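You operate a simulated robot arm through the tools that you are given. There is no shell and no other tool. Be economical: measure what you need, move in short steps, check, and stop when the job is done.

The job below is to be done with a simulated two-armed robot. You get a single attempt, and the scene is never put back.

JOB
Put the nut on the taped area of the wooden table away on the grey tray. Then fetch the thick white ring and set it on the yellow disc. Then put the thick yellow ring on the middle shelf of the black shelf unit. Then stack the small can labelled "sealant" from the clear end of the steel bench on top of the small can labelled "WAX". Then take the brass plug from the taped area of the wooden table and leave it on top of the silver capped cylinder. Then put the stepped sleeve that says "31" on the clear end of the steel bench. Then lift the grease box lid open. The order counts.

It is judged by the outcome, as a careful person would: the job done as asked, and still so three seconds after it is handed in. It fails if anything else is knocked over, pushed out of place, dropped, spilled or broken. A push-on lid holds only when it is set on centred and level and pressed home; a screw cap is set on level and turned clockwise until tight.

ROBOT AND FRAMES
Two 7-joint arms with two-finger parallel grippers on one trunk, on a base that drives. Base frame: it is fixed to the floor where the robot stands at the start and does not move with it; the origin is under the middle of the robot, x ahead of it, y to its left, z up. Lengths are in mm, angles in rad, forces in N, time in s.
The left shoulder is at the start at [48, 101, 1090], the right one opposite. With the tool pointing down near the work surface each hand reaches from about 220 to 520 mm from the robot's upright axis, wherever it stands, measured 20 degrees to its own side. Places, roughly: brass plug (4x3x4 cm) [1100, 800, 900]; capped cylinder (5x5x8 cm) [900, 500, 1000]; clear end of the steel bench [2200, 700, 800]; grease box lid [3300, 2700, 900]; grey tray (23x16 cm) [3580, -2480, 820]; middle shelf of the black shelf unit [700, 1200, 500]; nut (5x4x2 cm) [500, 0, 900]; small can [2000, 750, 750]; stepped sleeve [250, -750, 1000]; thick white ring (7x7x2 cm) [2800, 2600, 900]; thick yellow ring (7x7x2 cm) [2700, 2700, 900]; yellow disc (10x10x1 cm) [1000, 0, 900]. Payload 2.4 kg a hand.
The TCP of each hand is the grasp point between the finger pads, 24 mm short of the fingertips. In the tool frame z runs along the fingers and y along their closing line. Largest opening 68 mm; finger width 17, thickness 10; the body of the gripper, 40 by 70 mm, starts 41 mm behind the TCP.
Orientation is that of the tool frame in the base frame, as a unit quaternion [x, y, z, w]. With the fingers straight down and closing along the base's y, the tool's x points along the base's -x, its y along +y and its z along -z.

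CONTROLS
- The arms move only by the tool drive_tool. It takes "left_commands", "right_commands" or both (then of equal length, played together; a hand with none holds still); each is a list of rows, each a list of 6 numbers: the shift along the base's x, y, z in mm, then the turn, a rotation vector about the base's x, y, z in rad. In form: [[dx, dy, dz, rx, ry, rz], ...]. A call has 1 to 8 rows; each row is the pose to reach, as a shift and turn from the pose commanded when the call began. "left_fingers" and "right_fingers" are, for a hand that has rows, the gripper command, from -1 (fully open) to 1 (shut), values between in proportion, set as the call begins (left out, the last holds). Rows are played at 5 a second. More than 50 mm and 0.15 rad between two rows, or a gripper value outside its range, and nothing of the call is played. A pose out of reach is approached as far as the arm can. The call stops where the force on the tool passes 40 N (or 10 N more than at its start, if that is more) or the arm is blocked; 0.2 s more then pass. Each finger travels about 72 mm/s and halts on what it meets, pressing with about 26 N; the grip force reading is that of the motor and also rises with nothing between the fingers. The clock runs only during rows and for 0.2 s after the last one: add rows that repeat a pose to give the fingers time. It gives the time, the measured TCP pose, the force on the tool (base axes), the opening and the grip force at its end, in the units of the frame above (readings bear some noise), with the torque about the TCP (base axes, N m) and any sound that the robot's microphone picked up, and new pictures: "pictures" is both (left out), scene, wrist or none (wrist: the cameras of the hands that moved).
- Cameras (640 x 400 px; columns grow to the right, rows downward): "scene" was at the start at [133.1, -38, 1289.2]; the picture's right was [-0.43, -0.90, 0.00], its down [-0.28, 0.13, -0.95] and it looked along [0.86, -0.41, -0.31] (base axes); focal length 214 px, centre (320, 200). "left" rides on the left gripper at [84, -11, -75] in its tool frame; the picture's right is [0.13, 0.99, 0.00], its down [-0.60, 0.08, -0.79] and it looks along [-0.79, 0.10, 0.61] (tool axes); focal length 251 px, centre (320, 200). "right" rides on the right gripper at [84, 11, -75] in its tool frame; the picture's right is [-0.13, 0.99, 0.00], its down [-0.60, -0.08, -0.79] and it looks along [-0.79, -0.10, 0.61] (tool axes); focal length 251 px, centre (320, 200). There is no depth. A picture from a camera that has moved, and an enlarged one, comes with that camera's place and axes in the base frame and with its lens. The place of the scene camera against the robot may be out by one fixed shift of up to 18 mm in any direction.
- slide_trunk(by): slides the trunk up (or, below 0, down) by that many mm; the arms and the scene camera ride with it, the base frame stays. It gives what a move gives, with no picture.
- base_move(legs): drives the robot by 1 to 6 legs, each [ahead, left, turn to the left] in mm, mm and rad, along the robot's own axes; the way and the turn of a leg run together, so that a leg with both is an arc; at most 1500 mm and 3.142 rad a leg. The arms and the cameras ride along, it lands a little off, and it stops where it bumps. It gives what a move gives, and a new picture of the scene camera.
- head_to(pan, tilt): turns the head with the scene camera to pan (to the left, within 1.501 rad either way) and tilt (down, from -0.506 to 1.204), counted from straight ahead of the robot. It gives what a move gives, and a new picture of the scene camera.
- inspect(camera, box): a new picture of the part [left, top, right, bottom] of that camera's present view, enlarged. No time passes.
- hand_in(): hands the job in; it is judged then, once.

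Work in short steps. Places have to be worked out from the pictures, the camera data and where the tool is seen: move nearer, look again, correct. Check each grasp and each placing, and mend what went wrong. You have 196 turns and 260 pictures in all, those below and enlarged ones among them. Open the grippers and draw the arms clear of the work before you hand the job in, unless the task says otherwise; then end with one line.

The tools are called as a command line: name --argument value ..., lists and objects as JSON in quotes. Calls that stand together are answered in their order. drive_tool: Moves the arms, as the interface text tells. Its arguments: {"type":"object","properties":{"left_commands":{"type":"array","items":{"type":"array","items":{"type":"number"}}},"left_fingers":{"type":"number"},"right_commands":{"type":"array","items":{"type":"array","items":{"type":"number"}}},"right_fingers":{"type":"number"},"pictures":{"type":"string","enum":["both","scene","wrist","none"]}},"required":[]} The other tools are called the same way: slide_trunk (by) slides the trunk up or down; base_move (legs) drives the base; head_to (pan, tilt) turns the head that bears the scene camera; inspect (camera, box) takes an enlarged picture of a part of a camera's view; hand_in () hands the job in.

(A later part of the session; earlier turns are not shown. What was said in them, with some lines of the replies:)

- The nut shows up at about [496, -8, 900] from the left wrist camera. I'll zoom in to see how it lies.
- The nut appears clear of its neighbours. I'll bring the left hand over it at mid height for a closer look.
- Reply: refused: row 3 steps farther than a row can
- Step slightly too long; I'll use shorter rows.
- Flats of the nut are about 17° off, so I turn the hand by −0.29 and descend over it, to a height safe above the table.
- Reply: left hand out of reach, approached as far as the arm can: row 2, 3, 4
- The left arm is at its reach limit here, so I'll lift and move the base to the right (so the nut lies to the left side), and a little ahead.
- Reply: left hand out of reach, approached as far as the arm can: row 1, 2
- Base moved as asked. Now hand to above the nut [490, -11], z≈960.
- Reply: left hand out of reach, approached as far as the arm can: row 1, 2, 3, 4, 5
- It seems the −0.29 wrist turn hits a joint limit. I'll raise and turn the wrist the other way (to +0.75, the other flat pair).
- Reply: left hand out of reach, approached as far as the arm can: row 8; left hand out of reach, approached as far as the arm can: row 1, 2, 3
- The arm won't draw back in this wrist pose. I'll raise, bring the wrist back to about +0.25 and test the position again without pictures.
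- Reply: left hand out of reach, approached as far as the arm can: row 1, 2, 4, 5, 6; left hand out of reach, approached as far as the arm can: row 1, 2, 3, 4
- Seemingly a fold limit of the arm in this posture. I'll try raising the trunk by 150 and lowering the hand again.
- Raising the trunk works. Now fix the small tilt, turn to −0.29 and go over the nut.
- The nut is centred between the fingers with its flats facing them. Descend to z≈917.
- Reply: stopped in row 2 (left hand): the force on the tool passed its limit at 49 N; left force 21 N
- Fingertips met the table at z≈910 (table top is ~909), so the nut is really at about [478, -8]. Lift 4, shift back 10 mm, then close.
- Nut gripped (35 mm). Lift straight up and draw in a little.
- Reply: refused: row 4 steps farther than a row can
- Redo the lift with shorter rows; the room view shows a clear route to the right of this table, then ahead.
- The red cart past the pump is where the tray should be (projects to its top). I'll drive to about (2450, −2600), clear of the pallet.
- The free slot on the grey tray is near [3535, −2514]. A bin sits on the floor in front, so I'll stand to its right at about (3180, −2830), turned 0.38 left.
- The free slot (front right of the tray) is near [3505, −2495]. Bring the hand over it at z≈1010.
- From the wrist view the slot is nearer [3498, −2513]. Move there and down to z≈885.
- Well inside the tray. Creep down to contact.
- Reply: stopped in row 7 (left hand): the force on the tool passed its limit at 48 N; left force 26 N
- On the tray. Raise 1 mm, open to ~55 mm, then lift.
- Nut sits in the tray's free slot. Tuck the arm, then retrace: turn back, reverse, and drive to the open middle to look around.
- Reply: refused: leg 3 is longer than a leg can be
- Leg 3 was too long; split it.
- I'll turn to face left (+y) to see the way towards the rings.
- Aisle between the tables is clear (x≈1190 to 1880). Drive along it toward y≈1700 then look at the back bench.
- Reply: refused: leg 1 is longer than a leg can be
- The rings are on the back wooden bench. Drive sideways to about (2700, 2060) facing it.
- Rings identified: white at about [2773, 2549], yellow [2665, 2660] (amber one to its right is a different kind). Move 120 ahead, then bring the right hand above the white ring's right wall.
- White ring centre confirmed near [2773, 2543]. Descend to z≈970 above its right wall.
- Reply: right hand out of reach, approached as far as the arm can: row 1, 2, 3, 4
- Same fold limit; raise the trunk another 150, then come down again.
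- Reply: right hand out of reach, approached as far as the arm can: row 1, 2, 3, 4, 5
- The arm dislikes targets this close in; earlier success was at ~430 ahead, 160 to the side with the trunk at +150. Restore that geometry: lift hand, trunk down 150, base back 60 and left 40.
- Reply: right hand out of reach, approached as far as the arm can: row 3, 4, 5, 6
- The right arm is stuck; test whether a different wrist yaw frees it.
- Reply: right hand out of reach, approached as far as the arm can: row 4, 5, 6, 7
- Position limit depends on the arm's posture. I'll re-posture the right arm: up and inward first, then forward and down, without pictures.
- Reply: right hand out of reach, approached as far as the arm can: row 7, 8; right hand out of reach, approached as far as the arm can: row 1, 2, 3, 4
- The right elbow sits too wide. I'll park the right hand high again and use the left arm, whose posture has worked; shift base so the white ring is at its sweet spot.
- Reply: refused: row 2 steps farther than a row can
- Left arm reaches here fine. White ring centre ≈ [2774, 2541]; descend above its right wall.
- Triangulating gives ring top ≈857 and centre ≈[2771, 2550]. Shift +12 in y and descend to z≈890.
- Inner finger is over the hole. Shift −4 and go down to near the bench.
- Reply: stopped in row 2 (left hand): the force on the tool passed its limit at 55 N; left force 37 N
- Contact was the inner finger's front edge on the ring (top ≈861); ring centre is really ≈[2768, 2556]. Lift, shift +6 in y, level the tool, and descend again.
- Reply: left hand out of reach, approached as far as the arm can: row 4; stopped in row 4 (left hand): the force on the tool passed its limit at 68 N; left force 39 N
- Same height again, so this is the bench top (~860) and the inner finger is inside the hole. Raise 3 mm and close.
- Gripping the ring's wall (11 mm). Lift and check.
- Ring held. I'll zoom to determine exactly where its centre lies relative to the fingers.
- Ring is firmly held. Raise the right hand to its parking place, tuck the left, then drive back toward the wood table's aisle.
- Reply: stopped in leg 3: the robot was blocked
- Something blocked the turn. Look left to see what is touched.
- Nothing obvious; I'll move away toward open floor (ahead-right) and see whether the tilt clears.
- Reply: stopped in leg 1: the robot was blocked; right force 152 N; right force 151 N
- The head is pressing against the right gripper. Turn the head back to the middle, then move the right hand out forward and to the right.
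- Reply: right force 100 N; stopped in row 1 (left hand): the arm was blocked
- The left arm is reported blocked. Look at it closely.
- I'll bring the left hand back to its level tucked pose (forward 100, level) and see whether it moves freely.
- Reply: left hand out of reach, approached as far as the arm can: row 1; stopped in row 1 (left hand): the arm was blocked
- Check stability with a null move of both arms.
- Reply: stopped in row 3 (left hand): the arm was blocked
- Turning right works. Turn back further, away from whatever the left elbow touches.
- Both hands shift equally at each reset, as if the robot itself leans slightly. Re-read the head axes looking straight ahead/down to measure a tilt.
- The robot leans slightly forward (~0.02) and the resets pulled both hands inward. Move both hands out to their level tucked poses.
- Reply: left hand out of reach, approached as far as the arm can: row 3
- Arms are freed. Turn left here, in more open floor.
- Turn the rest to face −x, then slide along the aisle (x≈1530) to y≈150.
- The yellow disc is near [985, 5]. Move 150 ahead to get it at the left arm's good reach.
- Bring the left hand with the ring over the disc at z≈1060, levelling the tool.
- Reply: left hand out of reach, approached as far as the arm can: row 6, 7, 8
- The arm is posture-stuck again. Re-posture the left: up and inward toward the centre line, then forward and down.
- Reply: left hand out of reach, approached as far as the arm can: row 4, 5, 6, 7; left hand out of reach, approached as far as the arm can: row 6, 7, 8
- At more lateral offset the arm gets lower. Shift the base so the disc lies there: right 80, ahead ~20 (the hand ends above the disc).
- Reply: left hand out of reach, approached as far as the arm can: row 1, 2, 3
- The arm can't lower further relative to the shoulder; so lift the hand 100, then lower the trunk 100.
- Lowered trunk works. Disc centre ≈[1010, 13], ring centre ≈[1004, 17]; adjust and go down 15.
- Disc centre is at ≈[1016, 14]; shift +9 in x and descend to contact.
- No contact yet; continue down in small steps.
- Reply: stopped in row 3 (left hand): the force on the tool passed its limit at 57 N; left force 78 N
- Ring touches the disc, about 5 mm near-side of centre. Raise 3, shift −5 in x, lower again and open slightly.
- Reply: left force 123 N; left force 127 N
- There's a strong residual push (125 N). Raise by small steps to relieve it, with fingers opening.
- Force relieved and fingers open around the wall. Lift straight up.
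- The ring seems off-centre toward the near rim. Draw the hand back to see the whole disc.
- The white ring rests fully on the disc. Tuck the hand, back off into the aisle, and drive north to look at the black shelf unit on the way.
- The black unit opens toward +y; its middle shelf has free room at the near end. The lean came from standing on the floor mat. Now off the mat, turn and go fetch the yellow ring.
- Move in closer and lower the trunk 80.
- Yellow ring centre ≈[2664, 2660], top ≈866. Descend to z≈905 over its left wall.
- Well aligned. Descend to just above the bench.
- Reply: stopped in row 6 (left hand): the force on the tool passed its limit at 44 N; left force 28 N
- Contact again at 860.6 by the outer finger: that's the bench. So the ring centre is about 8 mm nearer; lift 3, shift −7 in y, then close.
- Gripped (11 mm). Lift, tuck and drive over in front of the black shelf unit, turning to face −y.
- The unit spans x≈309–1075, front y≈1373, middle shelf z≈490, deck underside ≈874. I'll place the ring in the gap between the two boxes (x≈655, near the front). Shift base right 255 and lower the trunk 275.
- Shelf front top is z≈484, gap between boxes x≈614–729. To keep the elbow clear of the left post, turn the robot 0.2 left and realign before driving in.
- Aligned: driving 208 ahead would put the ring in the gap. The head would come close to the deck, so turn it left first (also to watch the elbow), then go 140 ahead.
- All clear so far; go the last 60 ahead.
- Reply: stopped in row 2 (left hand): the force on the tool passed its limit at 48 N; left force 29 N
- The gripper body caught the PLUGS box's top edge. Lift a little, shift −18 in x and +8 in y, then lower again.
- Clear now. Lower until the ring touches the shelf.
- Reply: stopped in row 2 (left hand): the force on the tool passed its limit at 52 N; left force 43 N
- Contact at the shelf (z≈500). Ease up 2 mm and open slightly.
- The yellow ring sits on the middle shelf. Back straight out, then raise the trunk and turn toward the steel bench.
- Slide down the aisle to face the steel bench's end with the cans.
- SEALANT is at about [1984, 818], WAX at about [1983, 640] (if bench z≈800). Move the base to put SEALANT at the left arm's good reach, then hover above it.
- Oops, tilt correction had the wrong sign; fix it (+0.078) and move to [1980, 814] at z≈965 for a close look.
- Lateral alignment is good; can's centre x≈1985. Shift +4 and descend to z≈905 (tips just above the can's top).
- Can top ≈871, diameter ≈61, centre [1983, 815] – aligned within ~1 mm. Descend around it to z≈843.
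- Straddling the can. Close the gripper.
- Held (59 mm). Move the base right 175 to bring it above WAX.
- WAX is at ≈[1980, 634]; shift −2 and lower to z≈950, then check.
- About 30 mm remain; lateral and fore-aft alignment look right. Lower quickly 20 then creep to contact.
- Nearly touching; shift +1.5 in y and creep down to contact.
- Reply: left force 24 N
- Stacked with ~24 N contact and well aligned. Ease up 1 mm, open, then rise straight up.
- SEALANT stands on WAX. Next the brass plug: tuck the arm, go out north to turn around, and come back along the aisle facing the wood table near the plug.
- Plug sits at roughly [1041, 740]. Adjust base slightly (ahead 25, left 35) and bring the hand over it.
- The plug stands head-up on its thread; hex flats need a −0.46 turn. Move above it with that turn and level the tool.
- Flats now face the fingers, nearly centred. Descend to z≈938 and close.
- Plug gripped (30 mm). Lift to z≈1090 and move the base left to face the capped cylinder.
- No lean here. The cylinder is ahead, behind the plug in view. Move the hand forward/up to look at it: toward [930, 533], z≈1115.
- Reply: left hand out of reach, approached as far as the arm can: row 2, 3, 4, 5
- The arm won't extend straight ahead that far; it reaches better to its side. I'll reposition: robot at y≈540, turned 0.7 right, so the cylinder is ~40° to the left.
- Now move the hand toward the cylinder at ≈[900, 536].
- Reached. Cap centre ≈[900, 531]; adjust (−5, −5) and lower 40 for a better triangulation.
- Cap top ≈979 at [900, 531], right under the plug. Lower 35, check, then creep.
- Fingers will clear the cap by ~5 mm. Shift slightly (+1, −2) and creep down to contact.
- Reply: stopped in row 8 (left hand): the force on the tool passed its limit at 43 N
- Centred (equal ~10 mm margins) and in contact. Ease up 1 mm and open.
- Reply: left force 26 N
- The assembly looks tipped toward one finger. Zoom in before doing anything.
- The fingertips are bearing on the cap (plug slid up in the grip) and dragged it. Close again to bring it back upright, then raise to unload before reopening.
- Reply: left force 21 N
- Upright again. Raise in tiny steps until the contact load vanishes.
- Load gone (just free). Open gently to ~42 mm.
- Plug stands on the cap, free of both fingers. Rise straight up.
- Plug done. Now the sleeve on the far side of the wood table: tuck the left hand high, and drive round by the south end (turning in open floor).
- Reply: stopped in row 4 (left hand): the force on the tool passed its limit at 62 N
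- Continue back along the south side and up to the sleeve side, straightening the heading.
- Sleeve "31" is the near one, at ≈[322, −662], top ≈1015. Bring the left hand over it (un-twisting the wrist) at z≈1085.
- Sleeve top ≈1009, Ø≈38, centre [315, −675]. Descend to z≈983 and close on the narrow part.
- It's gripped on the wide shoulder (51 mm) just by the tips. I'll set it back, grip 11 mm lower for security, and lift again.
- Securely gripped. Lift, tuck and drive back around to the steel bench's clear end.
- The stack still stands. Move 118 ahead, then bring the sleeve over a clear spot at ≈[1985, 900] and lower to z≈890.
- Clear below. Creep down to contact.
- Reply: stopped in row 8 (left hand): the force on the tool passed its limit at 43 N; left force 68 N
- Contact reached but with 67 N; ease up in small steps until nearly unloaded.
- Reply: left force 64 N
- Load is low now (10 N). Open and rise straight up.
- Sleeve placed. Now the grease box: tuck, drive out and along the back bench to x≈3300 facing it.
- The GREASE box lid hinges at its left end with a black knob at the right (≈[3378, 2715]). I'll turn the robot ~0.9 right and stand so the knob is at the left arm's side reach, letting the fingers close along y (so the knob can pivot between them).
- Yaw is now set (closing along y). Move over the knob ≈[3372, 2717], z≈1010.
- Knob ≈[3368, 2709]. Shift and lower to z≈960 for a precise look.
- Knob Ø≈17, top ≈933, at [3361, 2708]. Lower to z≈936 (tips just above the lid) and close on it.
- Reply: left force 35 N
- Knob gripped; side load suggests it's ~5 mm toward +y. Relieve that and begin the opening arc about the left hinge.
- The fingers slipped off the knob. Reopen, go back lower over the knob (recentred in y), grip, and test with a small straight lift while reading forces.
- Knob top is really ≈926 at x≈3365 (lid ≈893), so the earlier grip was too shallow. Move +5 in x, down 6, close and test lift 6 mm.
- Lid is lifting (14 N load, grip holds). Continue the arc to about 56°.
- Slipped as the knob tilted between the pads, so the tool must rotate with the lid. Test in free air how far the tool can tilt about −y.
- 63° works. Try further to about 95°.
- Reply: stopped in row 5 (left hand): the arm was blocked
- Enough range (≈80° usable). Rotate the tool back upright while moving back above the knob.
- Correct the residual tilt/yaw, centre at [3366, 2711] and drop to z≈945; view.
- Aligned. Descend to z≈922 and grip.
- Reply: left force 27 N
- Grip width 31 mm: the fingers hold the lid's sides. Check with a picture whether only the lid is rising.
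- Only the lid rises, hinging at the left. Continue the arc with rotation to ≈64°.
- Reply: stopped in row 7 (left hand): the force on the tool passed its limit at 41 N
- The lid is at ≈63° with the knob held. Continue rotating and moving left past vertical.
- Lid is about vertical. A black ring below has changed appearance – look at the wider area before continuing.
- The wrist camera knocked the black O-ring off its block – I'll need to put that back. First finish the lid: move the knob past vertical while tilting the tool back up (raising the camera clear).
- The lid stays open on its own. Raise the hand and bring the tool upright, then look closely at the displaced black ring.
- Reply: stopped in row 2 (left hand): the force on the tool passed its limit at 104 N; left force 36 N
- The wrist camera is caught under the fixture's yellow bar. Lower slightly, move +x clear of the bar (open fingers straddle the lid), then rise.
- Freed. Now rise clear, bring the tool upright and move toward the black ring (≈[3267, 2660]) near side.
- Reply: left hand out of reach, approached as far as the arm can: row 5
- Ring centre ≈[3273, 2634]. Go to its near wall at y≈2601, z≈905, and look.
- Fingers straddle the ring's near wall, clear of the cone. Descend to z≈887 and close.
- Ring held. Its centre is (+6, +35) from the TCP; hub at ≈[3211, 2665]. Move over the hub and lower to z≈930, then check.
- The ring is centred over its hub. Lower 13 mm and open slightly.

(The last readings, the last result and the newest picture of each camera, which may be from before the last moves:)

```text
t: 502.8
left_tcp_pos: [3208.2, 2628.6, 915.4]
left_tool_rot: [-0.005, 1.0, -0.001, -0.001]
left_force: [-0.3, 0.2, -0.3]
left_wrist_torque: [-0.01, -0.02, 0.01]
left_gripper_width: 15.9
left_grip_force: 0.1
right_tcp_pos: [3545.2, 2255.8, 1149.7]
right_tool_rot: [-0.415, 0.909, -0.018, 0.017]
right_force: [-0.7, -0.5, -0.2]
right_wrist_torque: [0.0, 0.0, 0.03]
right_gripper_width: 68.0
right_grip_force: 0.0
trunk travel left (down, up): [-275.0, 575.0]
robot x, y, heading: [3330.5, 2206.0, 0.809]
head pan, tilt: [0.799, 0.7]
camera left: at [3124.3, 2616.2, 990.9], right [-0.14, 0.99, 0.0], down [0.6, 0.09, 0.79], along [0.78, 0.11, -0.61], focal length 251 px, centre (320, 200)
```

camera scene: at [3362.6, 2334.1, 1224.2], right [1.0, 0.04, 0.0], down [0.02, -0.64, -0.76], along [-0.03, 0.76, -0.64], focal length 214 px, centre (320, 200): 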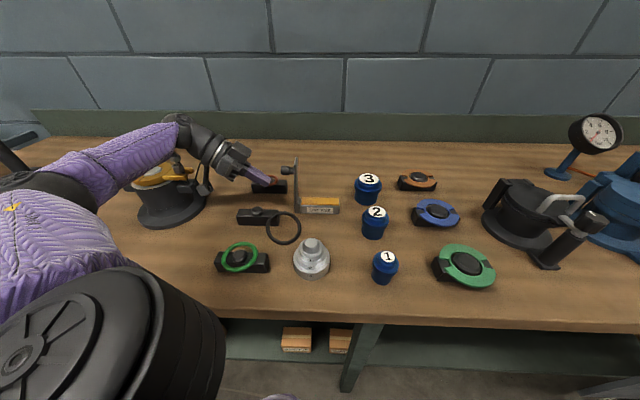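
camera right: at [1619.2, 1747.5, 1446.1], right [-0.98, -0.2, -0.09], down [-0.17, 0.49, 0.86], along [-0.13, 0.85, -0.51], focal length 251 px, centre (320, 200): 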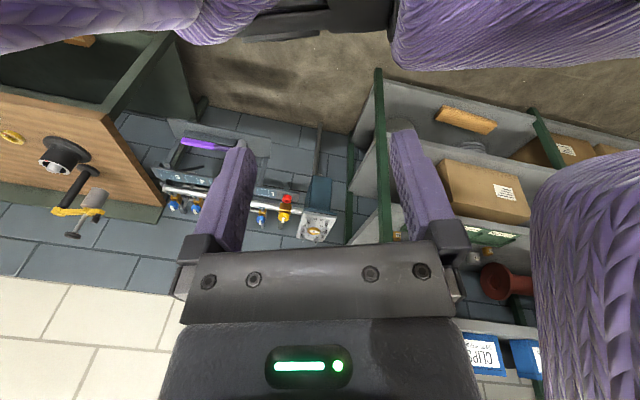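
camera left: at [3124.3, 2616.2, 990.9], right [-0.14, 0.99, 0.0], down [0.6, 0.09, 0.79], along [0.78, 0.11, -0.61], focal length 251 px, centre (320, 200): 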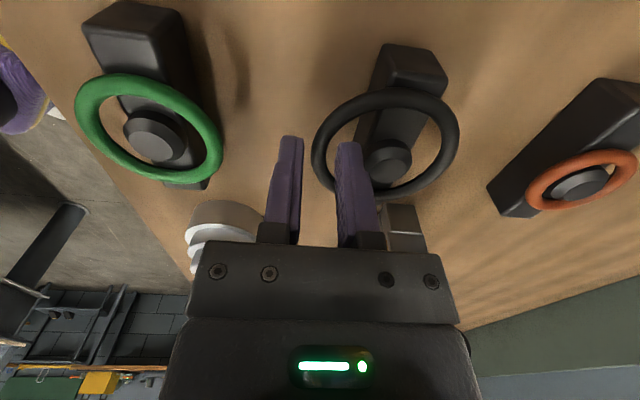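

The black ring is back around its hub. Lift straight out and check the area.

drive_tool --left_commands '[[0, 0, 10, 0, 0, 0], [0, 0, 35, 0, 0, 0], [0, 0, 75, 0, 0, 0], [0, 0, 120, 0, 0, 0], [-5, -30, 155, 0, 0, 0], [-10, -70, 180, 0, 0, 0], [-10, -110, 200, 0, 0, 0]]' --pictures "none"

inspect --camera "scene" --box '[100, 110, 350, 280]'

```text
t: 504.4
left_tcp_pos: [3198.4, 2519.3, 1118.8]
left_tool_rot: [-0.005, 1.0, 0.0, -0.001]
left_force: [0.1, 0.8, -0.1]
left_wrist_torque: [0.0, 0.01, -0.05]
left_gripper_width: 16.0
left_grip_force: 0.0
right_tcp_pos: [3546.9, 2255.8, 1151.7]
right_tool_rot: [-0.414, 0.91, -0.018, 0.016]
right_force: [0.3, 0.5, 0.0]
right_wrist_torque: [0.03, -0.01, -0.01]
right_gripper_width: 67.9
right_grip_force: 0.1
trunk travel left (down, up): [-275.0, 575.0]
robot x, y, heading: [3328.3, 2209.1, 0.812]
head pan, tilt: [0.799, 0.7]
```

```text
2.35 times, centred on (225, 195) of scene
camera zoom: at [3363.4, 2333.3, 1224.3], right [1.0, 0.04, 0.0], down [0.02, -0.64, -0.77], along [-0.03, 0.76, -0.64], focal length 505 px, centre (544, 212)
```

zoom: 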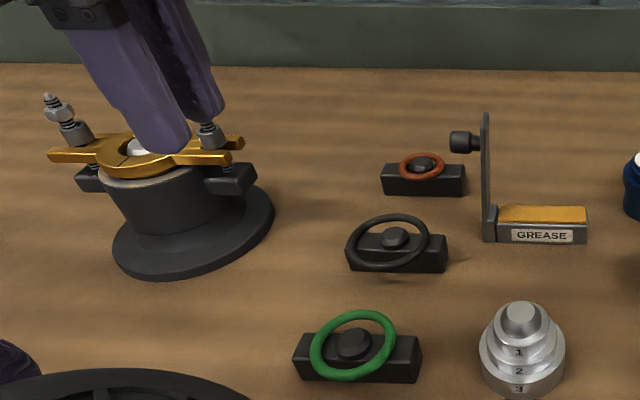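

Everything here looks right: lid open, ring back on its hub. I'll open the gripper, back off, and go take a verifying look at the plug and stack.

drive_tool --left_commands '[[0, -20, 10, 0, 0, 0], [0, -50, 20, 0, 0, 0], [0, -80, 30, 0, 0, 0]]' --left_fingers -1 --pictures "none"

base_move --legs '[[-280, 0, 0], [0, 0, 1.2], [0, 0, 1.13], [1350, 0, 0]]'

head_to --pan 1.1 --tilt 0.3

```text
t: 505.2
left_tcp_pos: [3206.2, 2443.8, 1141.3]
left_tool_rot: [-0.006, 1.0, 0.0, 0.0]
left_force: [-0.3, -0.4, -0.3]
left_wrist_torque: [-0.04, 0.0, 0.01]
left_gripper_width: 68.3
left_grip_force: 0.1
left hand out of reach, approached as far as the arm can: row 3
right_tcp_pos: [3545.2, 2255.5, 1150.1]
right_tool_rot: [-0.415, 0.91, -0.019, 0.016]
right_force: [-0.4, -0.7, 0.9]
right_wrist_torque: [0.01, -0.03, 0.03]
right_gripper_width: 68.0
right_grip_force: 0.0
trunk travel left (down, up): [-275.0, 575.0]
robot x, y, heading: [3327.0, 2208.5, 0.81]
head pan, tilt: [0.799, 0.7]
```

```text
t: 519.2
left_tcp_pos: [1743.7, 1720.2, 1140.9]
left_tool_rot: [0.927, -0.374, 0.0, 0.0]
left_force: [0.2, -0.1, 0.2]
left_wrist_torque: [-0.01, -0.01, -0.01]
left_gripper_width: 68.2
left_grip_force: 0.0
right_tcp_pos: [1632.3, 2091.8, 1151.2]
right_tool_rot: [0.999, 0.038, -0.008, -0.023]
right_force: [-0.5, 0.3, -0.5]
right_wrist_torque: [-0.01, 0.01, -0.03]
right_gripper_width: 68.3
right_grip_force: 0.0
trunk travel left (down, up): [-275.0, 575.0]
robot x, y, heading: [1820.5, 1974.0, -3.116]
head pan, tilt: [0.799, 0.7]
camera scene: at [1711.5, 1911.1, 1224.2], right [-0.74, 0.68, 0.0], down [0.44, 0.47, -0.76], along [-0.52, -0.56, -0.64], focal length 214 px, centre (320, 200)
```

scene: 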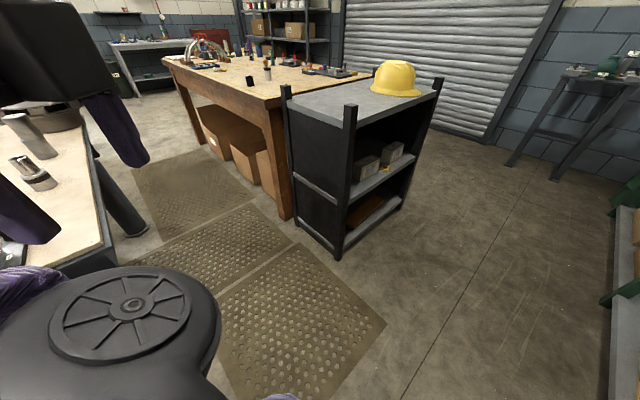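

```text
t: 520.1
left_tcp_pos: [1743.8, 1720.1, 1141.0]
left_tool_rot: [0.928, -0.374, 0.0, 0.0]
left_force: [-0.2, 0.1, 0.3]
left_wrist_torque: [0.0, -0.01, -0.03]
left_gripper_width: 67.9
left_grip_force: 0.1
right_tcp_pos: [1633.5, 2092.7, 1149.9]
right_tool_rot: [0.999, 0.038, -0.008, -0.023]
right_force: [0.1, -0.6, -0.4]
right_wrist_torque: [0.0, -0.01, 0.01]
right_gripper_width: 68.0
right_grip_force: 0.1
trunk travel left (down, up): [-275.0, 575.0]
robot x, y, heading: [1820.4, 1973.4, -3.11]
head pan, tilt: [1.1, 0.3]
camera scene: at [1729.0, 1889.3, 1260.3], right [-0.9, 0.43, 0.0], down [0.13, 0.27, -0.95], along [-0.41, -0.86, -0.3], focal length 214 px, centre (320, 200)
```

scene: 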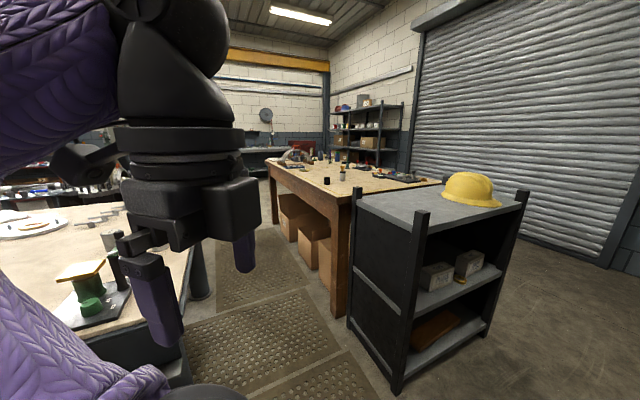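

inspect --camera "scene" --box '[270, 140, 400, 210]'

```text
4.92 times, centred on (335, 175) of scene
camera zoom: at [1729.0, 1889.3, 1260.3], right [-0.9, 0.43, 0.0], down [0.13, 0.27, -0.95], along [-0.41, -0.86, -0.3], focal length 1056 px, centre (246, 323)
```

zoom: 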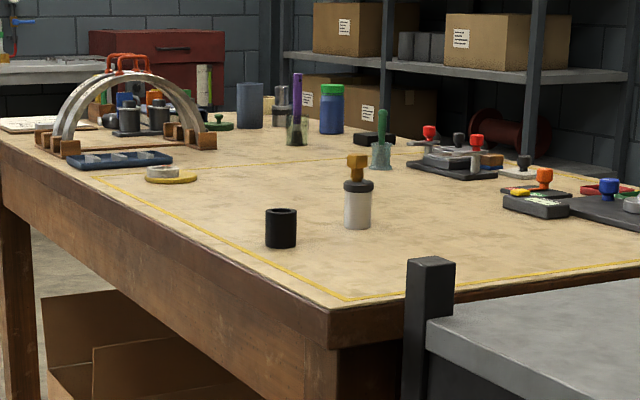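

Plug on the cylinder, white ring on the disc, yellow ring on the shelf, stack and sleeve all stand as placed; the arms are clear and the grippers open. I'll hand in.

hand_in

```text
The job is handed in.
```

I did all seven steps in the order asked and handed the job in. One other object moved: the hand knocked a black ring off its block beside the grease box, and I put it back around its hub, though perhaps not exactly where it was.
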